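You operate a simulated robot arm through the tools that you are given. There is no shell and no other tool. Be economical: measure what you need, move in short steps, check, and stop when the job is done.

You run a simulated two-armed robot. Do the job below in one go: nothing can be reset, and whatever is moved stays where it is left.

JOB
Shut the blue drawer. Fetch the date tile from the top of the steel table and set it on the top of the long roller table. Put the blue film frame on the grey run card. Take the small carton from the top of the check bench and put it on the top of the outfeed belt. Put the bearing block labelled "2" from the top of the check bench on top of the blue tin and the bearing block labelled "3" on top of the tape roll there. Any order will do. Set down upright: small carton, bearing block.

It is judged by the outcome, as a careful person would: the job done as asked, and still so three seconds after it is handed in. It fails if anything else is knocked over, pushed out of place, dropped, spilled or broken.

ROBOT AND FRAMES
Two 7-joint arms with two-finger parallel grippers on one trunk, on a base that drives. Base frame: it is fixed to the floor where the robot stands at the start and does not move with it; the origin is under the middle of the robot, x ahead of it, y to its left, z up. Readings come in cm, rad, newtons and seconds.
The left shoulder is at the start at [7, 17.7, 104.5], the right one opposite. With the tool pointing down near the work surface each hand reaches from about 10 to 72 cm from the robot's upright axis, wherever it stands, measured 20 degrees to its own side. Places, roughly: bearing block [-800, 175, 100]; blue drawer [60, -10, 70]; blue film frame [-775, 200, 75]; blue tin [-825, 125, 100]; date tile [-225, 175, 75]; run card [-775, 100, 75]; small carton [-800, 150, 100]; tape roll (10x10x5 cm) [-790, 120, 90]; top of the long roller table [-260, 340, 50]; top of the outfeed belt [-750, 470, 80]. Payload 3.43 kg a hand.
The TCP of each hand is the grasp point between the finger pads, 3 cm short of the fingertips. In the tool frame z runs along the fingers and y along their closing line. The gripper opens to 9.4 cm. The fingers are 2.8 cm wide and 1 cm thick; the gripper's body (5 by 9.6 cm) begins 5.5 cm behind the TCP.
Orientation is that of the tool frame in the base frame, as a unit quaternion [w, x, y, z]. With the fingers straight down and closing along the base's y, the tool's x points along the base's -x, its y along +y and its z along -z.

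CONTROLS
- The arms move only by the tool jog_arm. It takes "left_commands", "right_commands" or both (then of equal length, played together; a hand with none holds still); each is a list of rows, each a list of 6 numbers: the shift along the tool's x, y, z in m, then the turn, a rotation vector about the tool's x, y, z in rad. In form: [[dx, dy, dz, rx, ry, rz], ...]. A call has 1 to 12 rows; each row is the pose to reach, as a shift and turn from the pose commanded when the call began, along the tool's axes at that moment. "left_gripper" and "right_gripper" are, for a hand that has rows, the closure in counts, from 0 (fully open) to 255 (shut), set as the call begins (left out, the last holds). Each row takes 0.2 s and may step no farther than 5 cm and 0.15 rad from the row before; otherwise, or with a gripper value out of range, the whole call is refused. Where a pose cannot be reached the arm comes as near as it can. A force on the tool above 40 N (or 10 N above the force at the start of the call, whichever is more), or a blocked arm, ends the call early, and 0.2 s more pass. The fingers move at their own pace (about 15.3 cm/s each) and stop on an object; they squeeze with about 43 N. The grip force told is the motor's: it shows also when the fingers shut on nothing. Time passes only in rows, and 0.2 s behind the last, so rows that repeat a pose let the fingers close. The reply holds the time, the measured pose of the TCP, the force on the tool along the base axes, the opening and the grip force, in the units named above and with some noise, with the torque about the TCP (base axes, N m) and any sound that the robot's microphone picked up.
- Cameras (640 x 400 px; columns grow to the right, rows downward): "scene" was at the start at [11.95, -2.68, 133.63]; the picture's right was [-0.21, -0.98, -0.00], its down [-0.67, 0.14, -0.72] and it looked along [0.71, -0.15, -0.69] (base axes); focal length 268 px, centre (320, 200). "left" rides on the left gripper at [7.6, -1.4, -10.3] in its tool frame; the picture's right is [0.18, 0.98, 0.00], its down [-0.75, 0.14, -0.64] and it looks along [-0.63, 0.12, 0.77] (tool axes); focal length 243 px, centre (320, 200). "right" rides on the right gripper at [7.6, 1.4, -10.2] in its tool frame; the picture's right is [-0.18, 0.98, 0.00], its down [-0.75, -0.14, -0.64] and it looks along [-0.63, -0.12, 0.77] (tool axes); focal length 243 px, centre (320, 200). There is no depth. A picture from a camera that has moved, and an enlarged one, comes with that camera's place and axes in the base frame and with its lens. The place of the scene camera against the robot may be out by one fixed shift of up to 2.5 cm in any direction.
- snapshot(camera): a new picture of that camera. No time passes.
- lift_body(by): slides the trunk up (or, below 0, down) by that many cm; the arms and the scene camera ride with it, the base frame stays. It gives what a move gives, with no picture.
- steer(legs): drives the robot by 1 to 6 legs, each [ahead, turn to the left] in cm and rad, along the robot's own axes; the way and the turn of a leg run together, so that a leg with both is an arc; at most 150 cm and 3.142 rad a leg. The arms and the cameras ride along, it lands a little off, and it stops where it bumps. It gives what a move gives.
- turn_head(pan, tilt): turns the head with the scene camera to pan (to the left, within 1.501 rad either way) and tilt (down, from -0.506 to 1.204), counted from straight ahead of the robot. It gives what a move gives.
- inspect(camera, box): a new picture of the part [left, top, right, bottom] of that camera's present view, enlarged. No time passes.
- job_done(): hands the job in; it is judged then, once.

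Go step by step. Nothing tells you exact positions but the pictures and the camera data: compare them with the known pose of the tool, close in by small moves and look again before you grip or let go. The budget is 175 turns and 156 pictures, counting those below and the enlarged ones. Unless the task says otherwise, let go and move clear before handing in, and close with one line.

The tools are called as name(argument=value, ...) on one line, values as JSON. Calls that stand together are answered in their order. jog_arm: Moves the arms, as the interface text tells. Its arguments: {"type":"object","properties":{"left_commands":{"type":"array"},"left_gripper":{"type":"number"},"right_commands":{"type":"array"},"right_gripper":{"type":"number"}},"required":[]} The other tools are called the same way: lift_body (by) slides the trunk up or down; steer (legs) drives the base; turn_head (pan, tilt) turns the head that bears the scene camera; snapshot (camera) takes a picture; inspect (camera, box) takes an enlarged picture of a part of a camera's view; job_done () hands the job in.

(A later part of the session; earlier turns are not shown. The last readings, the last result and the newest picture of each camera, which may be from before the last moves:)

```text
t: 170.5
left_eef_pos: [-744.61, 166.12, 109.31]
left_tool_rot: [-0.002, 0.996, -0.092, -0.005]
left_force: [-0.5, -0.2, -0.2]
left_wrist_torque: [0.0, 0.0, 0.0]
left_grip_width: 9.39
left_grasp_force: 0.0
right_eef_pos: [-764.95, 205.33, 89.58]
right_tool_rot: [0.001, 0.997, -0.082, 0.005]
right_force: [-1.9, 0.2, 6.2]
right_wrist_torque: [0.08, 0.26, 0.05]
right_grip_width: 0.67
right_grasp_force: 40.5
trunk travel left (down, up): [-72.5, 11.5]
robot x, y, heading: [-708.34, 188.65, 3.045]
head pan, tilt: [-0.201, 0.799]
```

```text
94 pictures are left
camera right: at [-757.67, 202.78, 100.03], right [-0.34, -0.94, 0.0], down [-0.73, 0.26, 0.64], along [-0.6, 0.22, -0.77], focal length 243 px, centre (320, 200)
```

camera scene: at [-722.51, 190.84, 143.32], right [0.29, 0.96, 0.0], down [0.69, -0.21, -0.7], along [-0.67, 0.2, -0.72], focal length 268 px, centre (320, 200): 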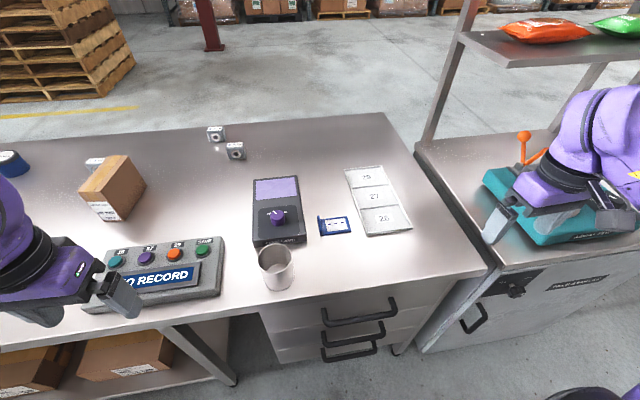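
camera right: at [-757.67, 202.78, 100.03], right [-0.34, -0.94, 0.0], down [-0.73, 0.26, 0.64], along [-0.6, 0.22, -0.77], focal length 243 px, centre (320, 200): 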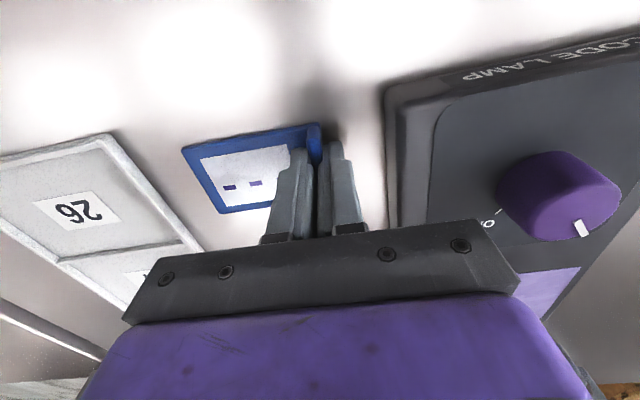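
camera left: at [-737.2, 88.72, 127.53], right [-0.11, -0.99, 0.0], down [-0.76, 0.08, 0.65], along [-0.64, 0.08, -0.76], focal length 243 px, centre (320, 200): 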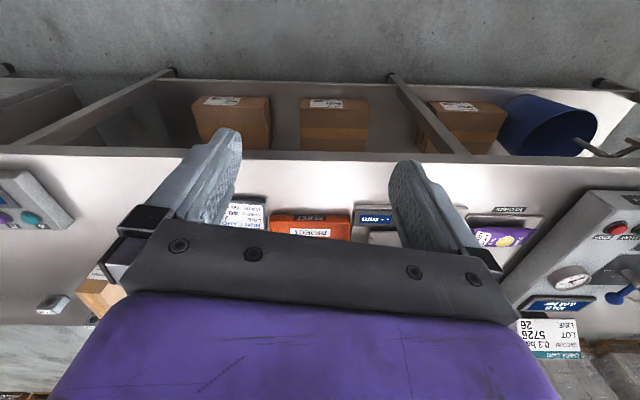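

The tab is gripped. I'll lift, retract, and move back along the bench to the run card.

jog_arm(right_commands=[[0, 0, -0.03, 0, 0, 0], [0, 0, -0.07, 0, 0, 0], [0, 0, -0.11, 0, 0, 0], [0, 0, -0.15, 0, 0, 0], [0.03, 0, -0.18, 0, 0, 0], [0.07, 0, -0.2, 0, 0, 0], [0.11, 0, -0.21, 0, 0, 0], [0.15, 0, -0.21, 0, 0, 0], [0.19, 0, -0.21, 0, 0, 0]])

steer(legs=[[0, -1.45], [-88, 0], [0, 1.45]])

snapshot(camera="scene")

snapshot(camera="right")

```text
t: 172.5
left_eef_pos: [-744.6, 166.4, 109.09]
left_tool_rot: [0.0, 0.996, -0.091, -0.005]
left_force: [0.5, 0.2, -0.3]
left_wrist_torque: [-0.02, 0.02, -0.02]
left_grip_width: 9.42
left_grasp_force: 0.1
right_eef_pos: [-746.44, 202.63, 110.82]
right_tool_rot: [0.002, 0.997, -0.081, 0.004]
right_force: [0.2, 0.1, -0.5]
right_wrist_torque: [-0.03, 0.02, 0.02]
right_grip_width: 0.68
right_grasp_force: 40.8
trunk travel left (down, up): [-72.5, 11.5]
robot x, y, heading: [-708.75, 188.84, 3.044]
head pan, tilt: [-0.201, 0.799]
```

```text
t: 184.3
left_eef_pos: [-741.3, 77.76, 109.17]
left_tool_rot: [-0.001, 0.997, -0.079, -0.005]
left_force: [-0.6, 0.3, 0.5]
left_wrist_torque: [0.0, 0.0, 0.0]
left_grip_width: 9.41
left_grasp_force: 0.1
right_eef_pos: [-744.08, 113.68, 110.79]
right_tool_rot: [0.001, 0.998, -0.067, 0.005]
right_force: [-0.4, 0.7, 0.0]
right_wrist_torque: [-0.02, 0.03, 0.02]
right_grip_width: 0.68
right_grasp_force: 40.6
trunk travel left (down, up): [-72.5, 11.5]
robot x, y, heading: [-705.93, 101.5, 3.072]
head pan, tilt: [-0.201, 0.799]
```

```text
93 pictures are left
camera scene: at [-719.88, 102.96, 143.31], right [0.27, 0.96, 0.0], down [0.69, -0.19, -0.7], along [-0.67, 0.19, -0.72], focal length 268 px, centre (320, 200)
```

scene: 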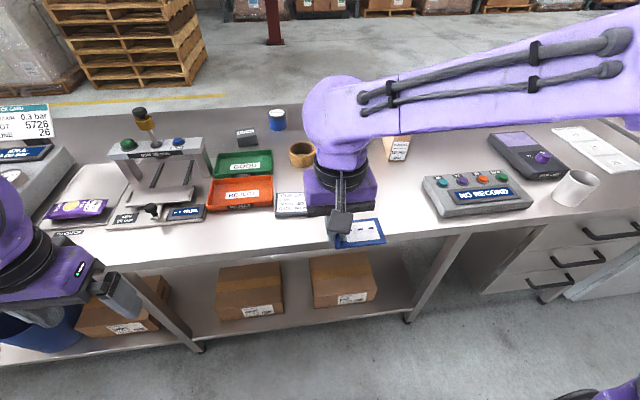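

```text
92 pictures are left
camera right: at [-736.8, 111.35, 121.22], right [-0.31, -0.95, 0.0], down [-0.73, 0.24, 0.63], along [-0.6, 0.2, -0.77], focal length 243 px, centre (320, 200)
```

right: 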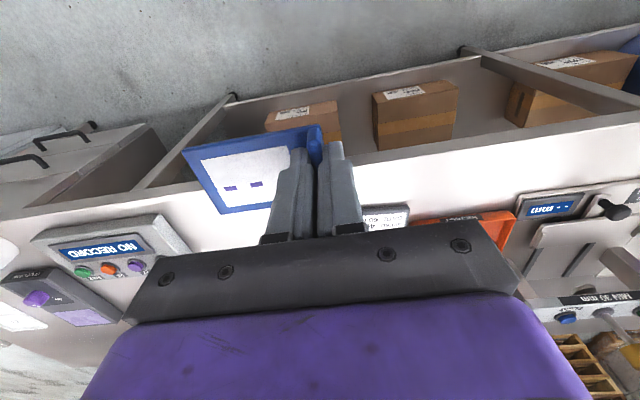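

The run card's centre is near (-774, 110). I'll move the right hand so the frame is centred over it at z≈99, then check.

jog_arm(right_commands=[[-0.03, 0.01, 0, 0, 0, 0], [-0.07, 0.025, 0.0, 0, 0, 0], [-0.11, 0.04, 0, 0, 0, 0], [-0.15, 0.055, 0, 0, 0, 0], [-0.19, 0.07, 0, 0, 0, 0], [-0.23, 0.085, 0.0, 0, 0, 0], [-0.265, 0.096, 0.02, 0, 0, 0], [-0.292, 0.102, 0.05, 0, 0, 0], [-0.292, 0.102, 0.09, 0, 0, 0], [-0.292, 0.102, 0.11, 0, 0, 0]])

snapshot(camera="right")

inspect(camera="scene", box=[200, 120, 380, 255])

```text
t: 186.5
left_eef_pos: [-741.26, 77.65, 109.27]
left_tool_rot: [-0.001, 0.997, -0.079, -0.004]
left_force: [-0.3, 0.2, 0.0]
left_wrist_torque: [-0.02, -0.03, 0.01]
left_grip_width: 9.4
left_grasp_force: 0.0
right_eef_pos: [-771.36, 109.97, 100.58]
right_tool_rot: [0.002, 0.998, -0.066, 0.006]
right_force: [-0.2, 0.7, -0.7]
right_wrist_torque: [-0.02, 0.02, 0.01]
right_grip_width: 0.67
right_grasp_force: 41.1
right hand out of reach, approached as far as the arm can: row 7, 8, 9, 10
trunk travel left (down, up): [-72.5, 11.5]
robot x, y, heading: [-706.25, 101.19, 3.074]
head pan, tilt: [-0.201, 0.799]
```

```text
91 pictures are left
camera right: at [-764.01, 107.54, 111.08], right [-0.31, -0.95, 0.0], down [-0.73, 0.24, 0.63], along [-0.6, 0.2, -0.77], focal length 243 px, centre (320, 200)
```

right: 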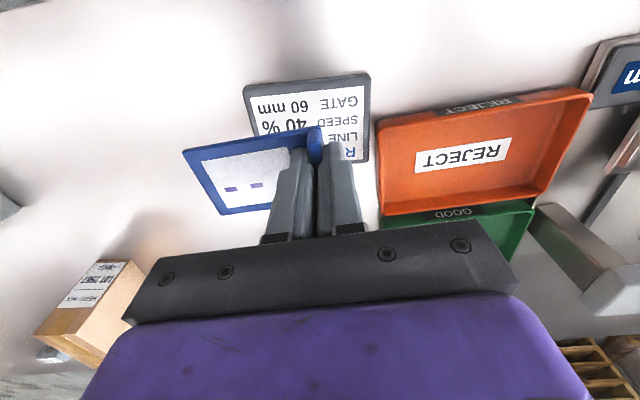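

```text
2.96 times, centred on (290, 188) of scene
camera zoom: at [-719.96, 103.05, 143.31], right [0.27, 0.96, 0.0], down [0.69, -0.19, -0.7], along [-0.67, 0.19, -0.72], focal length 794 px, centre (409, 237)
```

zoom: 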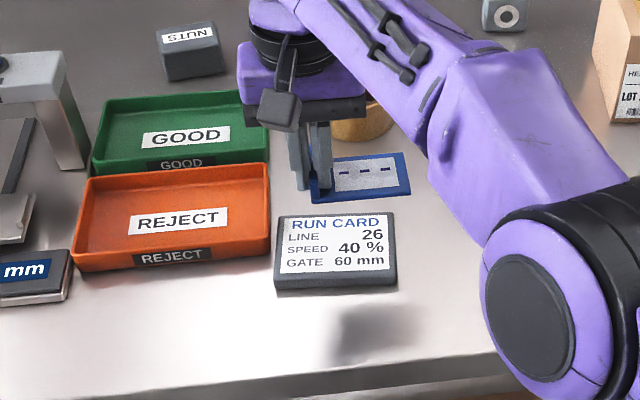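

The arm falls a bit short. I'll drive 8 cm closer; the hand stays well above everything.

steer(legs=[[8, 0]])

```text
t: 187.5
left_eef_pos: [-748.58, 78.17, 109.29]
left_tool_rot: [0.0, 0.997, -0.078, -0.007]
left_force: [1.0, 0.2, 1.1]
left_wrist_torque: [0.02, 0.03, 0.0]
left_grip_width: 9.41
left_grasp_force: 0.3
right_eef_pos: [-778.75, 110.21, 100.97]
right_tool_rot: [0.0, 0.998, -0.066, 0.003]
right_force: [-0.3, 1.3, -0.2]
right_wrist_torque: [0.0, 0.03, 0.01]
right_grip_width: 0.68
right_grasp_force: 41.1
trunk travel left (down, up): [-72.5, 11.5]
robot x, y, heading: [-713.69, 102.01, 3.071]
head pan, tilt: [-0.201, 0.799]
```

jog_arm(right_commands=[[0.027, 0.008, 0, 0, 0, 0.04], [0.054, 0.017, 0.0, 0, 0, 0.09], [0.054, 0.017, 0.03, 0, 0, 0.09], [0.054, 0.017, 0.055, 0, 0, 0.09]])

snapshot(camera="right")

inspect(camera="scene", box=[200, 120, 380, 255])

```text
t: 188.5
left_eef_pos: [-748.96, 78.22, 109.11]
left_tool_rot: [-0.001, 0.997, -0.079, -0.005]
left_force: [0.5, -0.1, 0.5]
left_wrist_torque: [0.01, 0.02, 0.01]
left_grip_width: 9.39
left_grasp_force: 0.0
right_eef_pos: [-773.78, 107.84, 95.4]
right_tool_rot: [0.002, 0.994, -0.111, 0.005]
right_force: [-0.1, 0.0, -0.3]
right_wrist_torque: [-0.02, 0.02, 0.03]
right_grip_width: 0.68
right_grasp_force: 41.0
trunk travel left (down, up): [-72.5, 11.5]
robot x, y, heading: [-713.45, 102.34, 3.075]
head pan, tilt: [-0.201, 0.799]
```

```text
89 pictures are left
camera right: at [-766.72, 104.9, 105.77], right [-0.4, -0.92, 0.0], down [-0.71, 0.31, 0.64], along [-0.58, 0.25, -0.77], focal length 243 px, centre (320, 200)
```

right: 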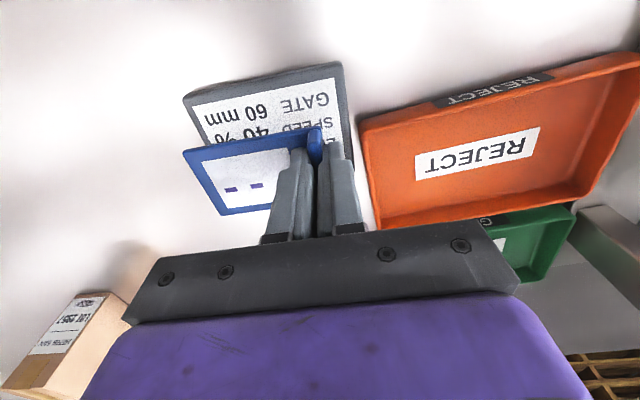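

```text
2.96 times, centred on (290, 188) of scene
camera zoom: at [-727.52, 103.47, 143.33], right [0.27, 0.96, 0.0], down [0.69, -0.19, -0.7], along [-0.67, 0.19, -0.72], focal length 794 px, centre (409, 237)
```

zoom: 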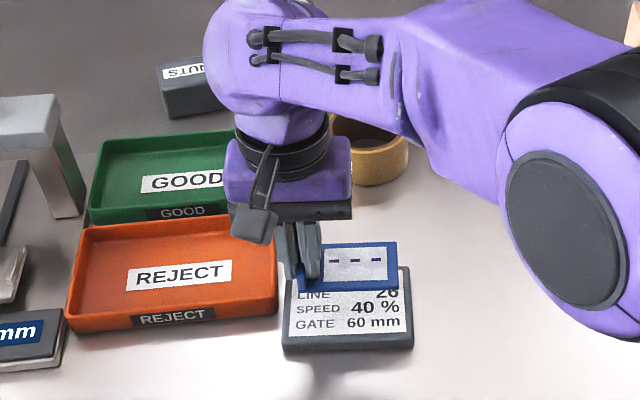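

The frame is lined up over the card. I'll lower it until contact, expected around z≈91.

jog_arm(right_commands=[[0, 0, 0.015, 0, 0, 0], [0, 0, 0.028, 0, 0, 0], [0, 0, 0.034, 0, 0, 0], [0, 0, 0.038, 0, 0, 0], [0, 0, 0.041, 0, 0, 0]])

inspect(camera="scene", box=[240, 150, 360, 240])

snapshot(camera="right")

```text
t: 189.7
left_eef_pos: [-748.94, 78.17, 109.27]
left_tool_rot: [-0.001, 0.997, -0.078, -0.005]
left_force: [-1.2, -0.1, 0.9]
left_wrist_torque: [-0.01, 0.0, 0.02]
left_grip_width: 9.38
left_grasp_force: 0.0
right_eef_pos: [-773.93, 107.91, 91.21]
right_tool_rot: [0.001, 0.994, -0.11, 0.005]
right_force: [-0.8, -0.4, 2.8]
right_wrist_torque: [0.06, 0.1, 0.01]
right_grip_width: 0.67
right_grasp_force: 40.9
trunk travel left (down, up): [-72.5, 11.5]
robot x, y, heading: [-713.5, 101.71, 3.073]
head pan, tilt: [-0.201, 0.799]
```

```text
4.44 times, centred on (300, 195) of scene
camera zoom: at [-727.57, 103.48, 143.33], right [0.27, 0.96, 0.0], down [0.69, -0.19, -0.7], along [-0.67, 0.19, -0.72], focal length 1191 px, centre (409, 222)
```

zoom: 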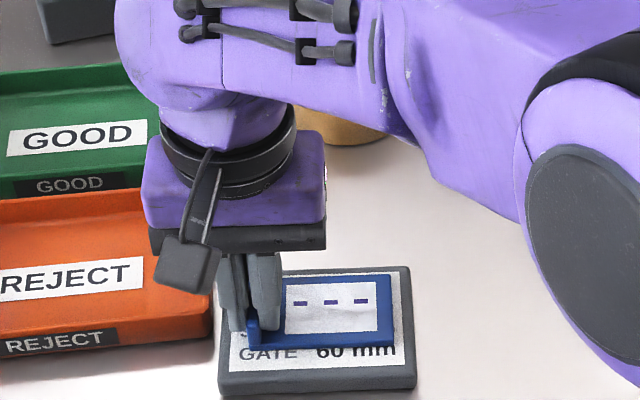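

```text
86 pictures are left
camera right: at [-766.74, 104.84, 101.62], right [-0.4, -0.92, 0.0], down [-0.71, 0.31, 0.64], along [-0.58, 0.25, -0.77], focal length 243 px, centre (320, 200)
```

right: 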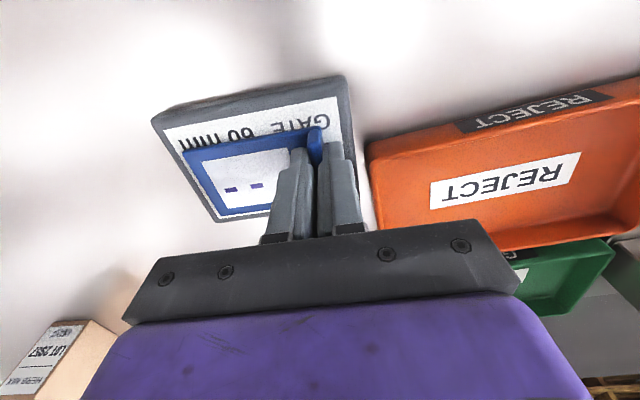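

The frame is just touching the card. I'll open the fingers only slightly, since the tray edge is close, and rise.

jog_arm(right_commands=[[0, 0, 0, 0, 0, 0], [0, 0, 0, 0, 0, 0], [0, 0, -0.01, 0, 0, 0], [0, 0, -0.025, 0, 0, 0], [0, 0, -0.05, 0, 0, 0], [0, 0, -0.09, 0, 0, 0], [0, 0, -0.13, 0, 0, 0]], right_gripper=210)

snapshot(camera="right")

```text
t: 191.3
left_eef_pos: [-748.95, 78.19, 109.32]
left_tool_rot: [-0.002, 0.997, -0.077, -0.005]
left_force: [0.2, 0.2, 0.2]
left_wrist_torque: [-0.02, 0.02, 0.01]
left_grip_width: 9.41
left_grasp_force: 0.1
right_eef_pos: [-773.65, 107.97, 104.34]
right_tool_rot: [0.001, 0.994, -0.111, 0.005]
right_force: [-0.3, -0.4, -0.9]
right_wrist_torque: [0.02, 0.03, -0.02]
right_grip_width: 1.63
right_grasp_force: 0.0
trunk travel left (down, up): [-72.5, 11.5]
robot x, y, heading: [-713.39, 102.35, 3.074]
head pan, tilt: [-0.201, 0.799]
```

```text
85 pictures are left
camera right: at [-766.61, 105.0, 114.68], right [-0.4, -0.92, 0.0], down [-0.71, 0.31, 0.63], along [-0.58, 0.25, -0.77], focal length 243 px, centre (320, 200)
```

right: 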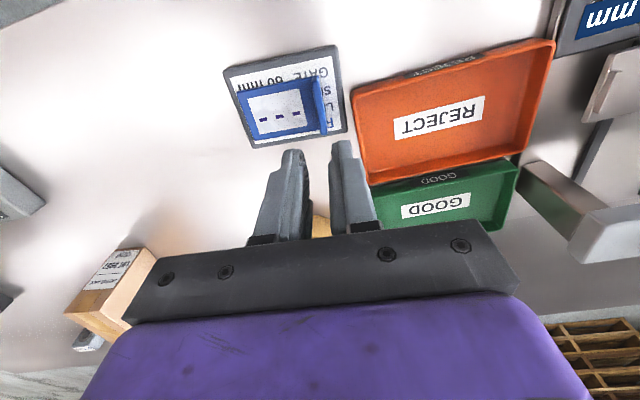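

The film frame now lies on the run card. The tin and blocks are near the bench's far edge, so I'll retract, raise, and drive round the left end of the bench to its back side.

jog_arm(right_commands=[[0.04, -0.01, -0.02, 0, 0, 0], [0.08, -0.02, -0.04, 0, 0, 0], [0.12, -0.03, -0.05, 0, 0, 0], [0.16, -0.04, -0.05, 0, 0, 0], [0.2, -0.05, -0.05, 0, 0, 0], [0.24, -0.06, -0.05, 0, 0, 0]], right_gripper=0)

lift_body(by=8)

steer(legs=[[-20, 0], [0, 1.63], [130, 0], [75, 0], [0, -1.57]])

turn_head(pan=0.0, tilt=0.4)

snapshot(camera="scene")

```text
t: 192.7
left_eef_pos: [-748.98, 78.46, 109.33]
left_tool_rot: [0.0, 0.997, -0.078, -0.006]
left_force: [0.4, -0.3, -0.1]
left_wrist_torque: [0.02, 0.03, 0.0]
left_grip_width: 9.39
left_grasp_force: 0.0
right_eef_pos: [-748.95, 108.83, 109.42]
right_tool_rot: [0.001, 0.994, -0.112, 0.004]
right_force: [0.1, 0.5, 0.9]
right_wrist_torque: [-0.02, 0.03, 0.0]
right_grip_width: 9.42
right_grasp_force: 0.1
trunk travel left (down, up): [-72.5, 11.5]
robot x, y, heading: [-713.83, 101.83, 3.07]
head pan, tilt: [-0.201, 0.799]
```

```text
t: 193.9
left_eef_pos: [-749.08, 78.18, 117.19]
left_tool_rot: [-0.001, 0.997, -0.077, -0.005]
left_force: [0.6, 0.0, 0.2]
left_wrist_torque: [0.0, 0.01, 0.04]
left_grip_width: 9.41
left_grasp_force: 0.0
right_eef_pos: [-749.05, 108.61, 117.38]
right_tool_rot: [0.001, 0.994, -0.112, 0.005]
right_force: [-0.2, 0.4, 0.2]
right_wrist_torque: [-0.01, -0.02, 0.0]
right_grip_width: 9.41
right_grasp_force: 0.1
trunk travel left (down, up): [-80.5, 3.5]
robot x, y, heading: [-713.52, 102.22, 3.075]
head pan, tilt: [-0.201, 0.799]
```

```text
t: 213.0
left_eef_pos: [-731.81, -127.54, 117.31]
left_tool_rot: [-0.002, 0.998, -0.059, -0.006]
left_force: [0.5, 0.3, -0.3]
left_wrist_torque: [0.0, 0.0, 0.04]
left_grip_width: 9.39
left_grasp_force: 0.0
right_eef_pos: [-733.13, -97.36, 117.3]
right_tool_rot: [0.0, 0.996, -0.093, 0.005]
right_force: [-0.5, 0.7, 0.6]
right_wrist_torque: [0.0, -0.02, -0.01]
right_grip_width: 9.41
right_grasp_force: 0.1
trunk travel left (down, up): [-80.5, 3.5]
robot x, y, heading: [-697.43, -102.34, 3.108]
head pan, tilt: [-0.201, 0.799]
```

```text
t: 213.9
left_eef_pos: [-731.86, -127.65, 117.14]
left_tool_rot: [0.0, 0.998, -0.06, -0.006]
left_force: [-0.5, -0.4, -0.3]
left_wrist_torque: [0.01, -0.01, 0.01]
left_grip_width: 9.41
left_grasp_force: 0.2
right_eef_pos: [-733.18, -97.39, 117.26]
right_tool_rot: [0.0, 0.996, -0.093, 0.005]
right_force: [0.4, 1.3, -0.3]
right_wrist_torque: [-0.03, -0.03, -0.02]
right_grip_width: 9.41
right_grasp_force: 0.1
trunk travel left (down, up): [-80.5, 3.5]
robot x, y, heading: [-697.67, -102.43, 3.109]
head pan, tilt: [0.0, 0.4]
```

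```text
84 pictures are left
camera scene: at [-712.84, -103.06, 154.82], right [0.03, 1.0, 0.0], down [0.39, -0.01, -0.92], along [-0.92, 0.03, -0.39], focal length 268 px, centre (320, 200)
```

scene: 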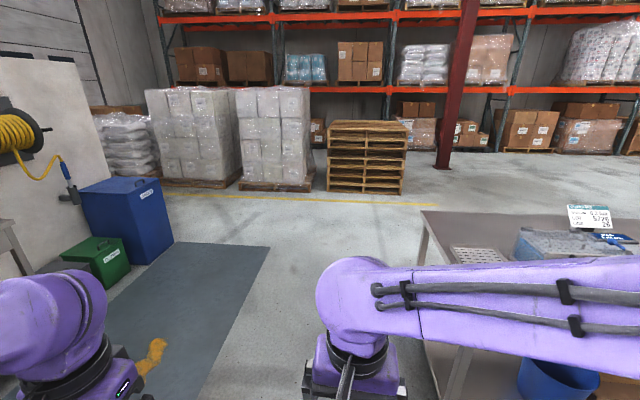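

The lane past the bench's left end is clear. I'll drive through, around, and along the back.

steer(legs=[[120, 0.05], [85, 0], [0, -1.63], [120, 0], [110, 0]])

turn_head(pan=-1.2, tilt=0.6)

snapshot(camera="scene")

```text
t: 238.8
left_eef_pos: [-907.42, 162.8, 117.23]
left_tool_rot: [0.004, -0.643, 0.766, 0.003]
left_force: [-0.2, -1.1, 0.6]
left_wrist_torque: [-0.02, 0.03, 0.0]
left_grip_width: 9.4
left_grasp_force: 0.1
right_eef_pos: [-877.07, 162.42, 117.21]
right_tool_rot: [-0.004, -0.618, 0.786, -0.003]
right_force: [0.0, -0.5, 0.2]
right_wrist_torque: [0.03, -0.01, -0.02]
right_grip_width: 9.39
right_grasp_force: 0.0
trunk travel left (down, up): [-80.5, 3.5]
robot x, y, heading: [-884.37, 127.44, 1.481]
head pan, tilt: [0.0, 0.4]
```

```text
t: 240.2
left_eef_pos: [-907.33, 162.8, 117.33]
left_tool_rot: [0.005, -0.644, 0.765, 0.003]
left_force: [0.7, -0.6, -0.5]
left_wrist_torque: [0.03, 0.0, 0.02]
left_grip_width: 9.38
left_grasp_force: 0.0
right_eef_pos: [-877.15, 162.46, 117.36]
right_tool_rot: [-0.003, -0.618, 0.786, -0.003]
right_force: [0.0, 0.3, 0.6]
right_wrist_torque: [-0.03, 0.02, -0.01]
right_grip_width: 9.42
right_grasp_force: 0.1
trunk travel left (down, up): [-80.5, 3.5]
robot x, y, heading: [-884.25, 127.34, 1.489]
head pan, tilt: [-1.201, 0.6]
```

```text
83 pictures are left
camera scene: at [-876.51, 133.73, 153.0], right [0.28, -0.96, 0.0], down [-0.54, -0.16, -0.83], along [0.79, 0.23, -0.56], focal length 268 px, centre (320, 200)
```

scene: 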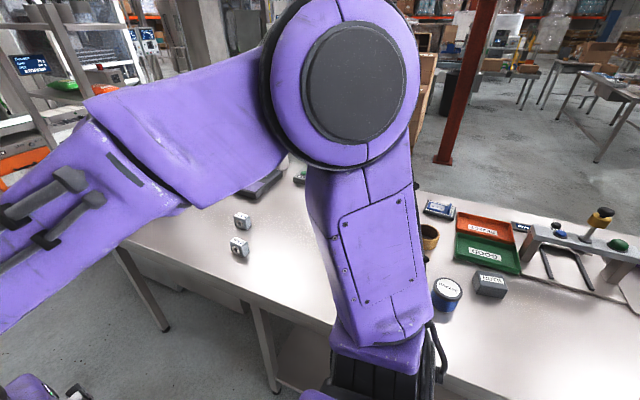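

I'm behind the bench. I'll turn to face it and look down.

steer(legs=[[0, -1.58]])

lift_body(by=-8)

turn_head(pan=0.1, tilt=0.8)

snapshot(camera="scene")

snapshot(camera="right")

snapshot(camera="left")

```text
t: 244.4
left_eef_pos: [-848.63, 150.17, 117.33]
left_tool_rot: [0.006, 0.088, 0.996, -0.001]
left_force: [0.3, 0.6, 1.0]
left_wrist_torque: [0.02, -0.01, -0.01]
left_grip_width: 9.41
left_grasp_force: 0.0
right_eef_pos: [-848.89, 119.74, 117.18]
right_tool_rot: [-0.005, 0.121, 0.993, 0.0]
right_force: [0.6, 0.3, 0.8]
right_wrist_torque: [-0.02, 0.02, -0.02]
right_grip_width: 9.39
right_grasp_force: 0.0
trunk travel left (down, up): [-80.5, 3.5]
robot x, y, heading: [-884.21, 126.92, -0.093]
head pan, tilt: [-1.201, 0.6]
```

```text
t: 245.6
left_eef_pos: [-848.6, 150.17, 109.22]
left_tool_rot: [0.005, 0.088, 0.996, -0.002]
left_force: [0.0, -0.2, -1.0]
left_wrist_torque: [0.03, 0.0, 0.01]
left_grip_width: 9.42
left_grasp_force: 0.0
right_eef_pos: [-848.96, 119.92, 109.28]
right_tool_rot: [-0.006, 0.121, 0.993, 0.001]
right_force: [0.3, 0.3, 0.2]
right_wrist_torque: [0.02, 0.0, 0.0]
right_grip_width: 9.42
right_grasp_force: 0.1
trunk travel left (down, up): [-72.5, 11.5]
robot x, y, heading: [-884.07, 126.87, -0.089]
head pan, tilt: [-1.201, 0.6]
```

```text
t: 247.1
left_eef_pos: [-848.53, 150.19, 109.21]
left_tool_rot: [0.005, 0.088, 0.996, -0.001]
left_force: [0.0, -0.2, -0.1]
left_wrist_torque: [-0.01, 0.01, -0.05]
left_grip_width: 9.41
left_grasp_force: 0.0
right_eef_pos: [-848.99, 119.93, 109.43]
right_tool_rot: [-0.005, 0.121, 0.993, 0.001]
right_force: [0.4, -1.2, 0.3]
right_wrist_torque: [0.0, 0.03, -0.01]
right_grip_width: 9.42
right_grasp_force: 0.0
trunk travel left (down, up): [-72.5, 11.5]
robot x, y, heading: [-884.1, 127.39, -0.089]
head pan, tilt: [0.099, 0.799]
```

```text
82 pictures are left
camera scene: at [-872.34, 125.89, 143.31], right [0.01, -1.0, 0.0], down [-0.72, -0.01, -0.7], along [0.7, 0.01, -0.72], focal length 268 px, centre (320, 200)
```

scene: 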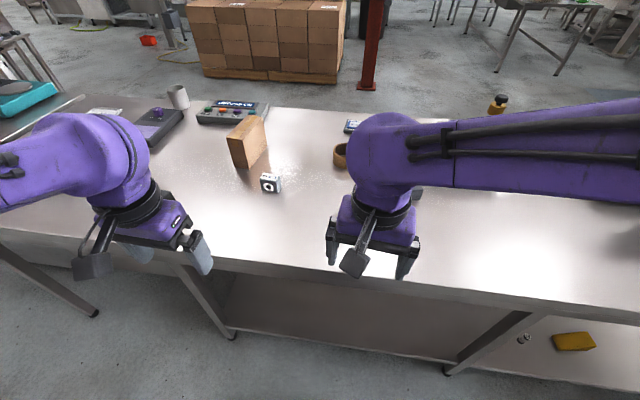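

```text
81 pictures are left
camera right: at [-855.83, 123.13, 119.73], right [0.42, 0.91, 0.0], down [0.7, -0.32, 0.63], along [0.58, -0.27, -0.77], focal length 243 px, centre (320, 200)
```

right: 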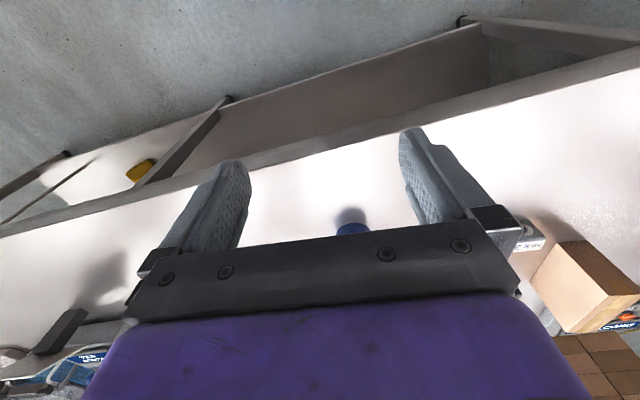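

```text
80 pictures are left
camera left: at [-856.54, 150.06, 119.52], right [-0.01, 1.0, 0.0], down [0.76, 0.01, 0.65], along [0.65, 0.0, -0.76], focal length 243 px, centre (320, 200)
```

left: 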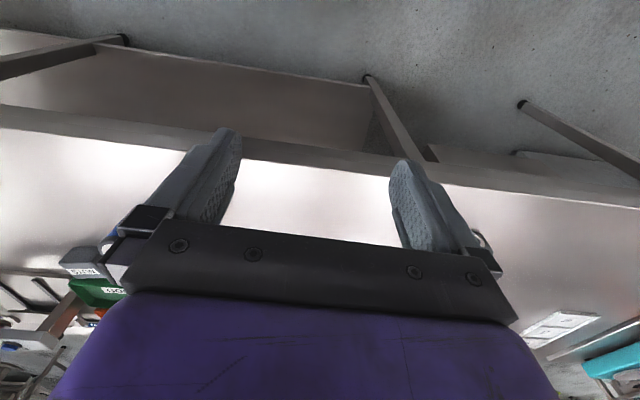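

One block is visible; the hands hide the others. I'll spread the hands back and to the sides and then zoom in on the labels.

jog_arm(left_commands=[[0.03, 0.03, 0, 0, 0, 0], [0.06, 0.06, 0, 0, 0, 0], [0.09, 0.09, 0, 0, 0, 0], [0.1, 0.12, 0, 0, 0, 0], [0.1, 0.16, 0, 0, 0, 0]], right_commands=[[0.03, -0.03, 0, 0, 0, 0], [0.06, -0.06, 0, 0, 0, 0], [0.09, -0.09, 0, 0, 0, 0], [0.1, -0.13, 0, 0, 0, 0], [0.1, -0.17, 0, 0, 0, 0]])

turn_head(pan=0.3, tilt=0.8)

snapshot(camera="scene")

```text
t: 248.3
left_eef_pos: [-855.67, 167.68, 109.24]
left_tool_rot: [0.005, 0.088, 0.996, 0.0]
left_force: [0.5, -0.1, 0.0]
left_wrist_torque: [-0.01, 0.04, -0.02]
left_grip_width: 9.41
left_grasp_force: 0.1
right_eef_pos: [-860.41, 105.96, 111.45]
right_tool_rot: [-0.006, 0.121, 0.993, 0.0]
right_force: [-1.3, -0.3, -0.1]
right_wrist_torque: [0.04, 0.01, 0.01]
right_grip_width: 9.41
right_grasp_force: 0.1
right hand out of reach, approached as far as the arm can: row 4, 5
trunk travel left (down, up): [-72.5, 11.5]
robot x, y, heading: [-884.06, 127.12, -0.089]
head pan, tilt: [0.099, 0.799]
```

```text
t: 249.0
left_eef_pos: [-855.56, 167.63, 109.23]
left_tool_rot: [0.005, 0.088, 0.996, -0.001]
left_force: [0.0, 0.5, -0.2]
left_wrist_torque: [0.03, 0.01, 0.0]
left_grip_width: 9.41
left_grasp_force: 0.1
right_eef_pos: [-860.34, 106.26, 111.48]
right_tool_rot: [-0.006, 0.121, 0.993, 0.0]
right_force: [-0.9, 0.5, 0.3]
right_wrist_torque: [-0.01, 0.01, -0.04]
right_grip_width: 9.38
right_grasp_force: 0.0
trunk travel left (down, up): [-72.5, 11.5]
robot x, y, heading: [-884.14, 127.38, -0.088]
head pan, tilt: [0.3, 0.799]
```

```text
79 pictures are left
camera scene: at [-872.55, 127.5, 143.32], right [0.21, -0.98, 0.0], down [-0.7, -0.15, -0.7], along [0.68, 0.15, -0.72], focal length 268 px, centre (320, 200)
```

scene: 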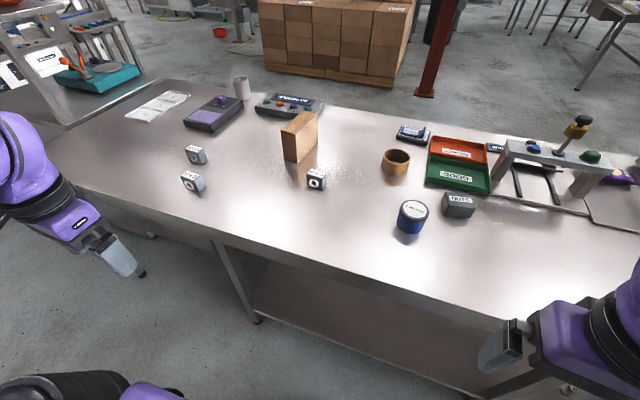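

inspect(camera="scene", box=[170, 130, 230, 205])

inspect(camera="scene", box=[290, 140, 440, 240])

```text
5.33 times, centred on (200, 168) of scene
camera zoom: at [-872.55, 127.5, 143.32], right [0.21, -0.98, 0.0], down [-0.7, -0.15, -0.7], along [0.68, 0.15, -0.72], focal length 1430 px, centre (960, 373)
```

zoom: 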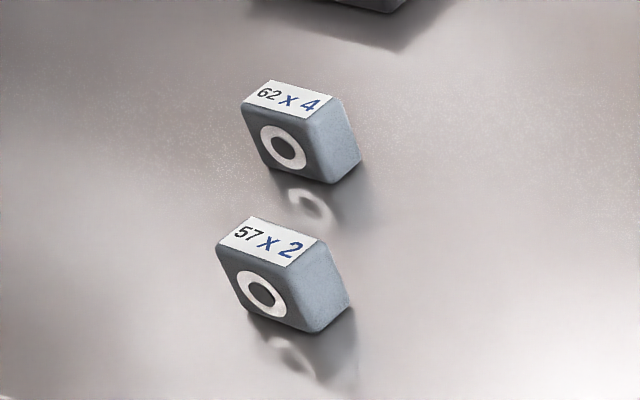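

```text
4.00 times, centred on (365, 190) of scene
camera zoom: at [-872.55, 127.5, 143.32], right [0.21, -0.98, 0.0], down [-0.7, -0.15, -0.7], along [0.68, 0.15, -0.72], focal length 1072 px, centre (140, 240)
```

zoom: 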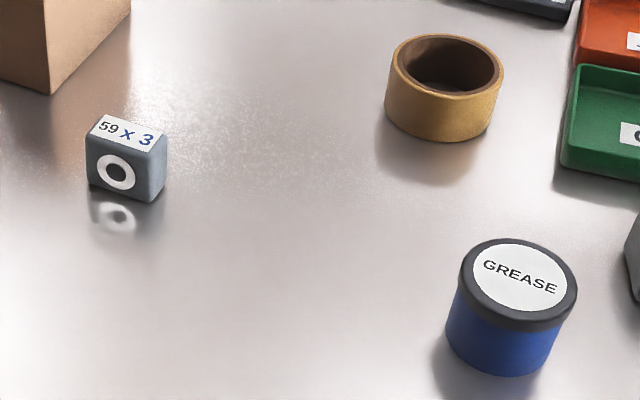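

The block labelled "2" ("57 x 2") is at about (-820, 178) and block "3" ("59 x 3") at about (-810, 141); the third is "4". I need to be closer, so I'll look down to judge the base's clearance to the bench.

turn_head(pan=0.0, tilt=1.2)

snapshot(camera="scene")

```text
t: 249.9
left_eef_pos: [-855.61, 167.51, 109.18]
left_tool_rot: [0.005, 0.087, 0.996, -0.002]
left_force: [0.2, 0.2, 0.6]
left_wrist_torque: [0.04, -0.01, 0.0]
left_grip_width: 9.41
left_grasp_force: 0.0
right_eef_pos: [-860.37, 106.17, 111.48]
right_tool_rot: [-0.006, 0.122, 0.993, 0.0]
right_force: [0.1, 0.2, 1.4]
right_wrist_torque: [0.0, -0.03, -0.01]
right_grip_width: 9.38
right_grasp_force: 0.1
trunk travel left (down, up): [-72.5, 11.5]
robot x, y, heading: [-884.24, 126.91, -0.094]
head pan, tilt: [0.0, 1.201]
```

```text
76 pictures are left
camera scene: at [-874.84, 125.31, 140.54], right [-0.09, -1.0, 0.0], down [-0.93, 0.08, -0.36], along [0.36, -0.03, -0.93], focal length 268 px, centre (320, 200)
```

scene: 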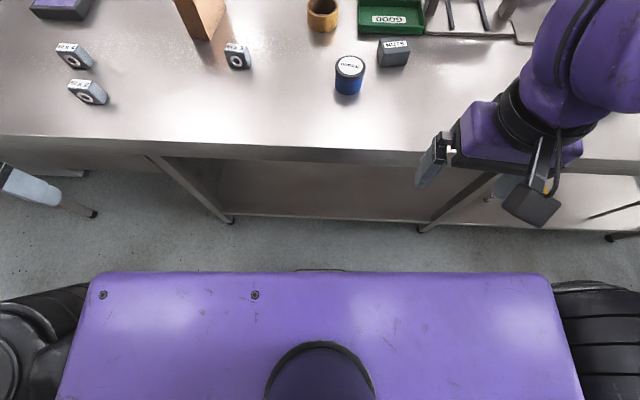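

There is about 20 cm of clearance, so I'll move 12 cm closer. Then the left hand goes over block "2".

steer(legs=[[12, 0]])

turn_head(pan=0.25, tilt=0.95)

snapshot(camera="scene")

```text
t: 251.1
left_eef_pos: [-843.47, 166.49, 109.22]
left_tool_rot: [0.006, 0.088, 0.996, -0.001]
left_force: [0.6, 0.4, 0.8]
left_wrist_torque: [0.03, -0.01, -0.02]
left_grip_width: 9.41
left_grasp_force: 0.1
right_eef_pos: [-848.37, 105.05, 111.54]
right_tool_rot: [-0.006, 0.122, 0.992, 0.001]
right_force: [0.9, 0.3, -0.6]
right_wrist_torque: [0.02, 0.01, -0.02]
right_grip_width: 9.41
right_grasp_force: 0.0
trunk travel left (down, up): [-72.5, 11.5]
robot x, y, heading: [-872.08, 126.21, -0.088]
head pan, tilt: [0.0, 1.201]
```

```text
t: 251.9
left_eef_pos: [-843.38, 166.51, 109.32]
left_tool_rot: [0.006, 0.088, 0.996, -0.002]
left_force: [-0.6, -0.4, -0.2]
left_wrist_torque: [0.0, 0.0, -0.01]
left_grip_width: 9.39
left_grasp_force: 0.1
right_eef_pos: [-848.24, 105.11, 111.59]
right_tool_rot: [-0.006, 0.122, 0.993, 0.0]
right_force: [-0.1, -0.4, 0.3]
right_wrist_torque: [0.01, 0.01, -0.03]
right_grip_width: 9.4
right_grasp_force: 0.0
trunk travel left (down, up): [-72.5, 11.5]
robot x, y, heading: [-872.22, 125.89, -0.091]
head pan, tilt: [0.25, 0.949]
```

```text
75 pictures are left
camera scene: at [-861.13, 125.86, 142.15], right [0.16, -0.99, 0.0], down [-0.8, -0.13, -0.58], along [0.57, 0.09, -0.81], focal length 268 px, centre (320, 200)
```

scene: 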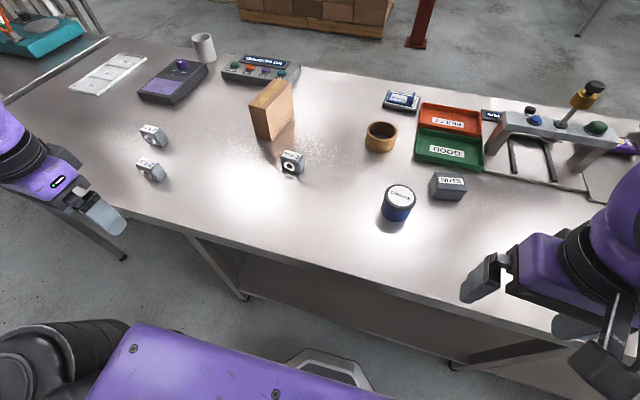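

jog_arm(left_commands=[[-0.035, 0.025, 0, 0, 0, 0], [-0.07, 0.05, 0, 0, 0, 0], [-0.105, 0.075, 0, 0, 0, 0], [-0.14, 0.1, 0, 0, 0, 0], [-0.175, 0.125, 0.02, 0, 0, 0], [-0.21, 0.154, 0.04, 0, 0, 0]])

snapshot(camera="left")

inspect(camera="scene", box=[100, 90, 240, 200])

```text
t: 253.3
left_eef_pos: [-819.68, 178.11, 105.17]
left_tool_rot: [0.004, 0.088, 0.996, 0.0]
left_force: [1.2, 0.2, -0.5]
left_wrist_torque: [-0.03, 0.07, 0.01]
left_grip_width: 9.43
left_grasp_force: 0.0
right_eef_pos: [-848.1, 105.07, 111.43]
right_tool_rot: [-0.006, 0.122, 0.993, 0.0]
right_force: [0.2, 0.1, -1.4]
right_wrist_torque: [-0.01, 0.04, 0.02]
right_grip_width: 9.38
right_grasp_force: 0.1
trunk travel left (down, up): [-72.5, 11.5]
robot x, y, heading: [-872.0, 126.01, -0.09]
head pan, tilt: [0.25, 0.949]
```

```text
74 pictures are left
camera left: at [-827.72, 177.88, 115.48], right [-0.01, 1.0, 0.0], down [0.76, 0.01, 0.65], along [0.65, 0.0, -0.76], focal length 243 px, centre (320, 200)
```

left: 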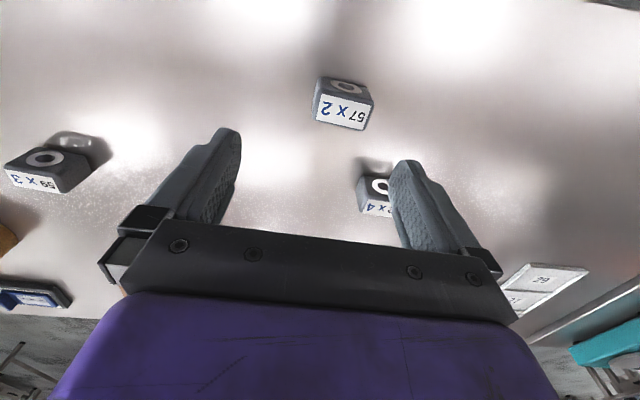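

```text
3.64 times, centred on (170, 145) of scene
camera zoom: at [-860.92, 125.9, 142.14], right [0.16, -0.99, 0.0], down [-0.8, -0.13, -0.58], along [0.57, 0.09, -0.81], focal length 975 px, centre (866, 400)
```

zoom: 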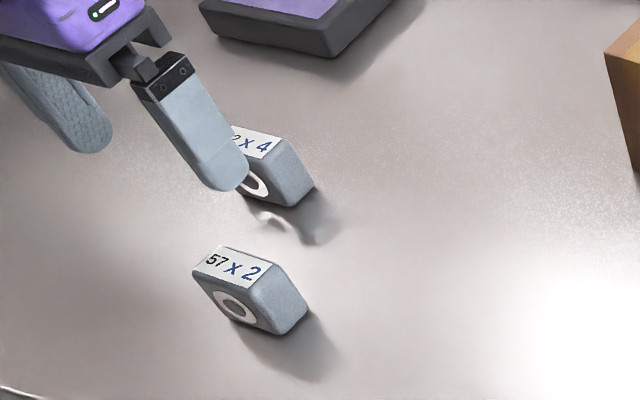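

Block "2" lies at about (-818.5, 180) and its width is already aligned with the closing line. I'll centre over it and descend partway.

jog_arm(left_commands=[[-0.008, 0.023, 0.0, 0, 0, 0], [-0.008, 0.023, 0.03, 0, 0, 0], [-0.008, 0.023, 0.06, 0, 0, 0], [-0.008, 0.023, 0.075, 0, 0, 0]])

snapshot(camera="left")

inspect(camera="scene", box=[100, 90, 240, 200])

```text
t: 254.3
left_eef_pos: [-818.57, 180.03, 97.51]
left_tool_rot: [0.005, 0.087, 0.996, -0.001]
left_force: [0.0, -0.2, 0.4]
left_wrist_torque: [0.02, 0.02, 0.03]
left_grip_width: 9.4
left_grasp_force: 0.1
right_eef_pos: [-848.28, 105.11, 111.43]
right_tool_rot: [-0.006, 0.122, 0.993, 0.001]
right_force: [-0.1, 0.0, 0.0]
right_wrist_torque: [0.04, 0.01, 0.03]
right_grip_width: 9.39
right_grasp_force: 0.1
trunk travel left (down, up): [-72.5, 11.5]
robot x, y, heading: [-872.34, 126.01, -0.093]
head pan, tilt: [0.25, 0.949]
```

```text
72 pictures are left
camera left: at [-826.7, 179.97, 107.96], right [-0.01, 1.0, 0.0], down [0.76, 0.01, 0.65], along [0.65, 0.0, -0.76], focal length 243 px, centre (320, 200)
```

left: 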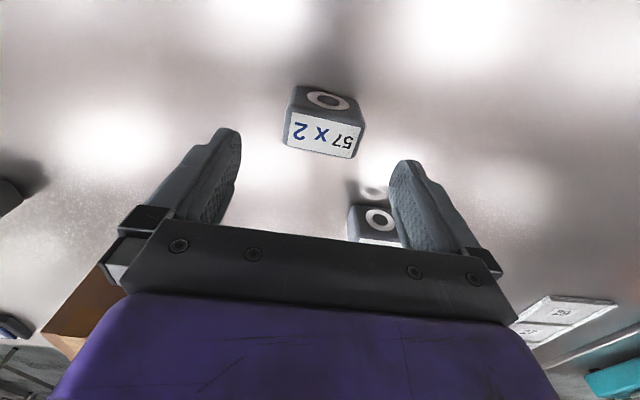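

```text
3.64 times, centred on (170, 145) of scene
camera zoom: at [-861.09, 125.88, 142.15], right [0.16, -0.99, 0.0], down [-0.8, -0.13, -0.58], along [0.57, 0.09, -0.81], focal length 975 px, centre (866, 400)
```

zoom: 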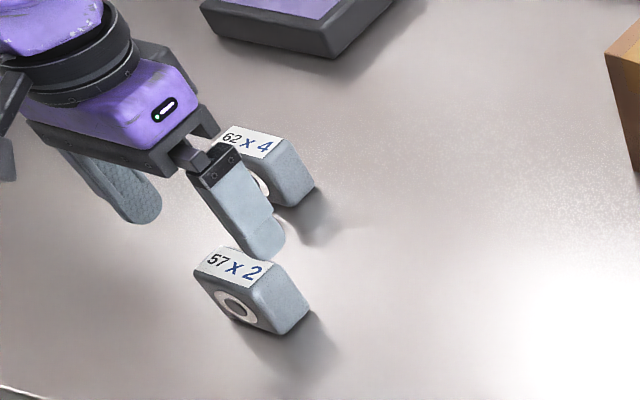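

The block is centred between the fingers. I'll descend to grip height.

jog_arm(left_commands=[[-0.002, 0, 0.02, 0, 0, 0], [-0.002, 0, 0.04, 0, 0, 0], [-0.002, 0, 0.055, 0, 0, 0], [-0.002, 0, 0.068, 0, 0, 0]])

snapshot(camera="left")

inspect(camera="scene", box=[100, 90, 240, 200])

```text
t: 255.3
left_eef_pos: [-818.53, 180.09, 91.11]
left_tool_rot: [0.005, 0.088, 0.996, -0.001]
left_force: [-0.2, -0.3, -0.1]
left_wrist_torque: [0.03, -0.01, -0.01]
left_grip_width: 9.39
left_grasp_force: 0.1
right_eef_pos: [-848.36, 105.11, 111.44]
right_tool_rot: [-0.006, 0.122, 0.993, 0.0]
right_force: [-0.2, -0.2, 0.2]
right_wrist_torque: [-0.04, -0.01, -0.01]
right_grip_width: 9.39
right_grasp_force: 0.1
trunk travel left (down, up): [-72.5, 11.5]
robot x, y, heading: [-871.82, 125.78, -0.091]
head pan, tilt: [0.25, 0.949]
```

```text
70 pictures are left
camera left: at [-826.53, 179.92, 101.35], right [-0.01, 1.0, 0.0], down [0.76, 0.01, 0.65], along [0.65, 0.0, -0.76], focal length 243 px, centre (320, 200)
```

left: 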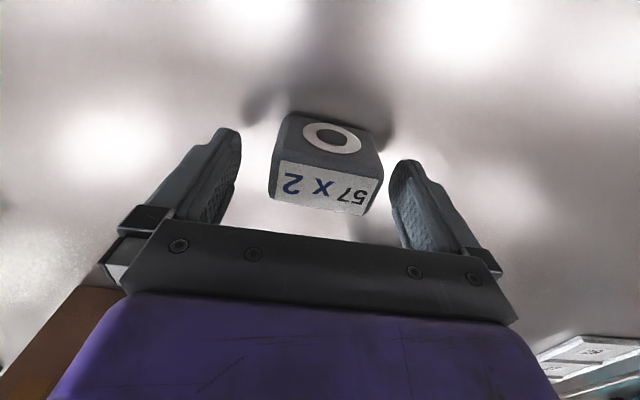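

```text
3.64 times, centred on (170, 145) of scene
camera zoom: at [-861.11, 125.88, 142.16], right [0.16, -0.99, 0.0], down [-0.8, -0.13, -0.58], along [0.57, 0.09, -0.81], focal length 975 px, centre (866, 400)
```

zoom: 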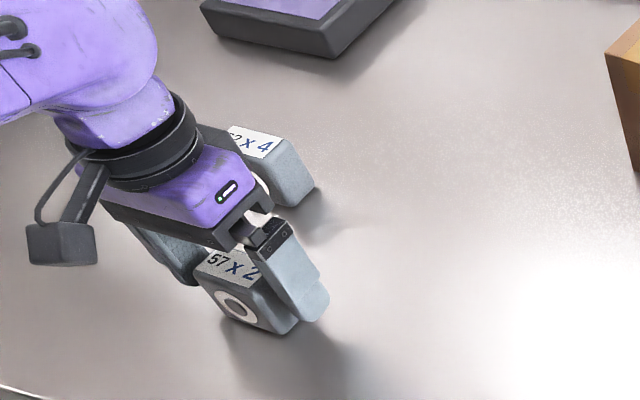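

jog_arm(left_commands=[[0, 0, 0.004, 0, 0, 0], [0, 0, 0.004, 0, 0, 0], [0, 0, 0.004, 0, 0, 0], [0, 0, 0.004, 0, 0, 0]], left_gripper=255)

jog_arm(left_commands=[[0, 0, -0.02, 0, 0, 0], [0, 0, -0.06, 0, 0, 0], [0, 0, -0.1, 0, 0, 0], [0, 0, -0.14, 0, 0, 0], [0, 0, -0.17, 0, 0, 0]])

turn_head(pan=0.0, tilt=0.95)

snapshot(camera="scene")

snapshot(camera="left")

```text
t: 256.3
left_eef_pos: [-818.49, 180.17, 90.9]
left_tool_rot: [0.007, 0.088, 0.996, -0.001]
left_force: [2.0, 6.5, 16.4]
left_wrist_torque: [0.26, 0.2, -0.1]
left_grip_width: 6.42
left_grasp_force: 43.1
right_eef_pos: [-848.47, 104.95, 111.5]
right_tool_rot: [-0.006, 0.122, 0.993, 0.0]
right_force: [0.2, 0.3, -0.3]
right_wrist_torque: [0.01, 0.0, 0.01]
right_grip_width: 9.43
right_grasp_force: 0.1
trunk travel left (down, up): [-72.5, 11.5]
robot x, y, heading: [-872.32, 125.77, -0.094]
head pan, tilt: [0.25, 0.949]
```

```text
t: 257.5
left_eef_pos: [-818.59, 180.3, 107.79]
left_tool_rot: [0.005, 0.088, 0.996, -0.001]
left_force: [0.1, 0.1, -2.9]
left_wrist_torque: [-0.01, 0.03, -0.02]
left_grip_width: 6.44
left_grasp_force: 43.1
right_eef_pos: [-848.44, 104.95, 111.46]
right_tool_rot: [-0.005, 0.121, 0.993, 0.0]
right_force: [-0.6, 0.9, -0.4]
right_wrist_torque: [0.02, -0.01, -0.01]
right_grip_width: 9.39
right_grasp_force: 0.1
trunk travel left (down, up): [-72.5, 11.5]
robot x, y, heading: [-871.82, 125.77, -0.09]
head pan, tilt: [0.25, 0.949]
```

```text
t: 258.3
left_eef_pos: [-818.64, 180.35, 107.56]
left_tool_rot: [0.005, 0.088, 0.996, -0.003]
left_force: [1.0, -0.3, -4.3]
left_wrist_torque: [-0.02, 0.01, 0.02]
left_grip_width: 6.43
left_grasp_force: 42.7
right_eef_pos: [-848.31, 105.2, 111.38]
right_tool_rot: [-0.006, 0.121, 0.993, -0.001]
right_force: [-0.3, -0.1, -0.4]
right_wrist_torque: [-0.03, -0.01, 0.0]
right_grip_width: 9.38
right_grasp_force: 0.1
trunk travel left (down, up): [-72.5, 11.5]
robot x, y, heading: [-872.58, 126.46, -0.095]
head pan, tilt: [0.0, 0.949]
```

```text
68 pictures are left
camera scene: at [-861.03, 124.16, 142.15], right [-0.09, -1.0, 0.0], down [-0.81, 0.07, -0.58], along [0.58, -0.05, -0.81], focal length 268 px, centre (320, 200)
```

scene: 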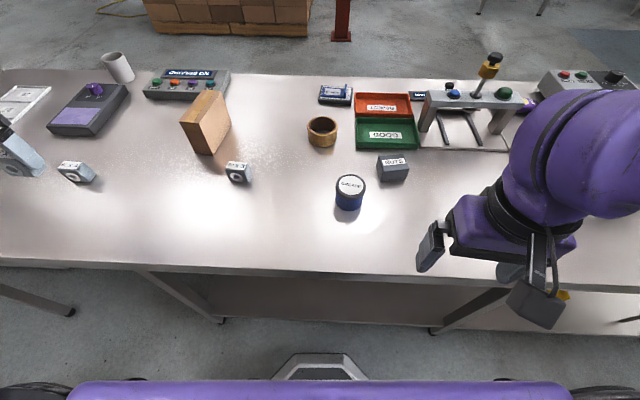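

```text
67 pictures are left
camera left: at [-826.55, 180.23, 117.89], right [-0.01, 1.0, 0.0], down [0.76, 0.01, 0.65], along [0.65, 0.0, -0.76], focal length 243 px, centre (320, 200)
```

left: 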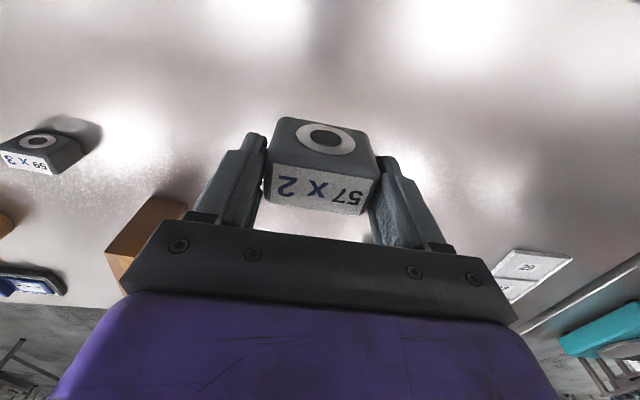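

Block "2" is held (6.4 cm wide). The right hand is near the tin, so I'll move it further right and up while carrying the block part of the way.

jog_arm(left_commands=[[-0.005, -0.045, 0, 0, 0, 0], [-0.01, -0.09, 0, 0, 0, 0], [-0.015, -0.135, 0, 0, 0, 0], [-0.02, -0.18, 0, 0, 0, 0], [-0.025, -0.225, 0, 0, 0, 0], [-0.03, -0.27, 0, 0, 0, 0], [-0.035, -0.315, 0, 0, 0, 0], [-0.04, -0.36, 0, 0, 0, 0], [-0.04, -0.4, 0, 0, 0, 0]], right_commands=[[0, -0.03, -0.01, 0, 0, 0], [0, -0.06, -0.03, 0, 0, 0], [0, -0.09, -0.05, 0, 0, 0], [0, -0.12, -0.07, 0, 0, 0], [-0.02, -0.15, -0.09, 0, 0, 0], [-0.04, -0.18, -0.1, 0, 0, 0], [-0.04, -0.2, -0.1, 0, 0, 0], [-0.04, -0.2, -0.1, 0, 0, 0], [-0.04, -0.2, -0.1, 0, 0, 0]])

snapshot(camera="left")

snapshot(camera="scene")

```text
t: 260.3
left_eef_pos: [-821.94, 139.58, 107.99]
left_tool_rot: [0.004, 0.089, 0.996, -0.001]
left_force: [0.3, -0.5, -2.9]
left_wrist_torque: [0.03, 0.03, -0.02]
left_grip_width: 6.41
left_grasp_force: 43.2
right_eef_pos: [-843.48, 89.47, 119.69]
right_tool_rot: [-0.006, 0.122, 0.993, 0.001]
right_force: [0.1, 0.0, 0.2]
right_wrist_torque: [0.04, 0.02, 0.0]
right_grip_width: 9.38
right_grasp_force: 0.1
right hand out of reach, approached as far as the arm can: row 4, 5, 6, 7, 8, 9
trunk travel left (down, up): [-72.5, 11.5]
robot x, y, heading: [-872.05, 125.91, -0.092]
head pan, tilt: [0.0, 0.949]
```

```text
66 pictures are left
camera left: at [-829.97, 139.44, 118.34], right [-0.01, 1.0, 0.0], down [0.76, 0.01, 0.65], along [0.65, 0.0, -0.76], focal length 243 px, centre (320, 200)
```

left: 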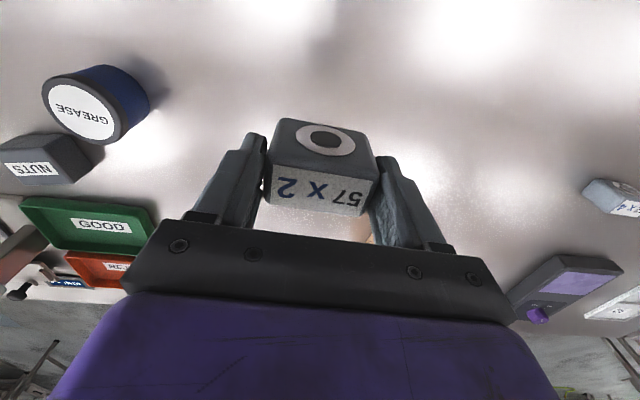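

```text
65 pictures are left
camera scene: at [-861.1, 123.84, 142.16], right [-0.09, -1.0, 0.0], down [-0.81, 0.07, -0.58], along [0.58, -0.05, -0.81], focal length 268 px, centre (320, 200)
```

scene: 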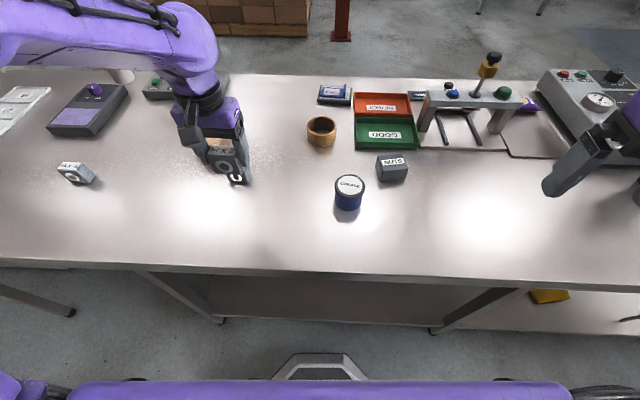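

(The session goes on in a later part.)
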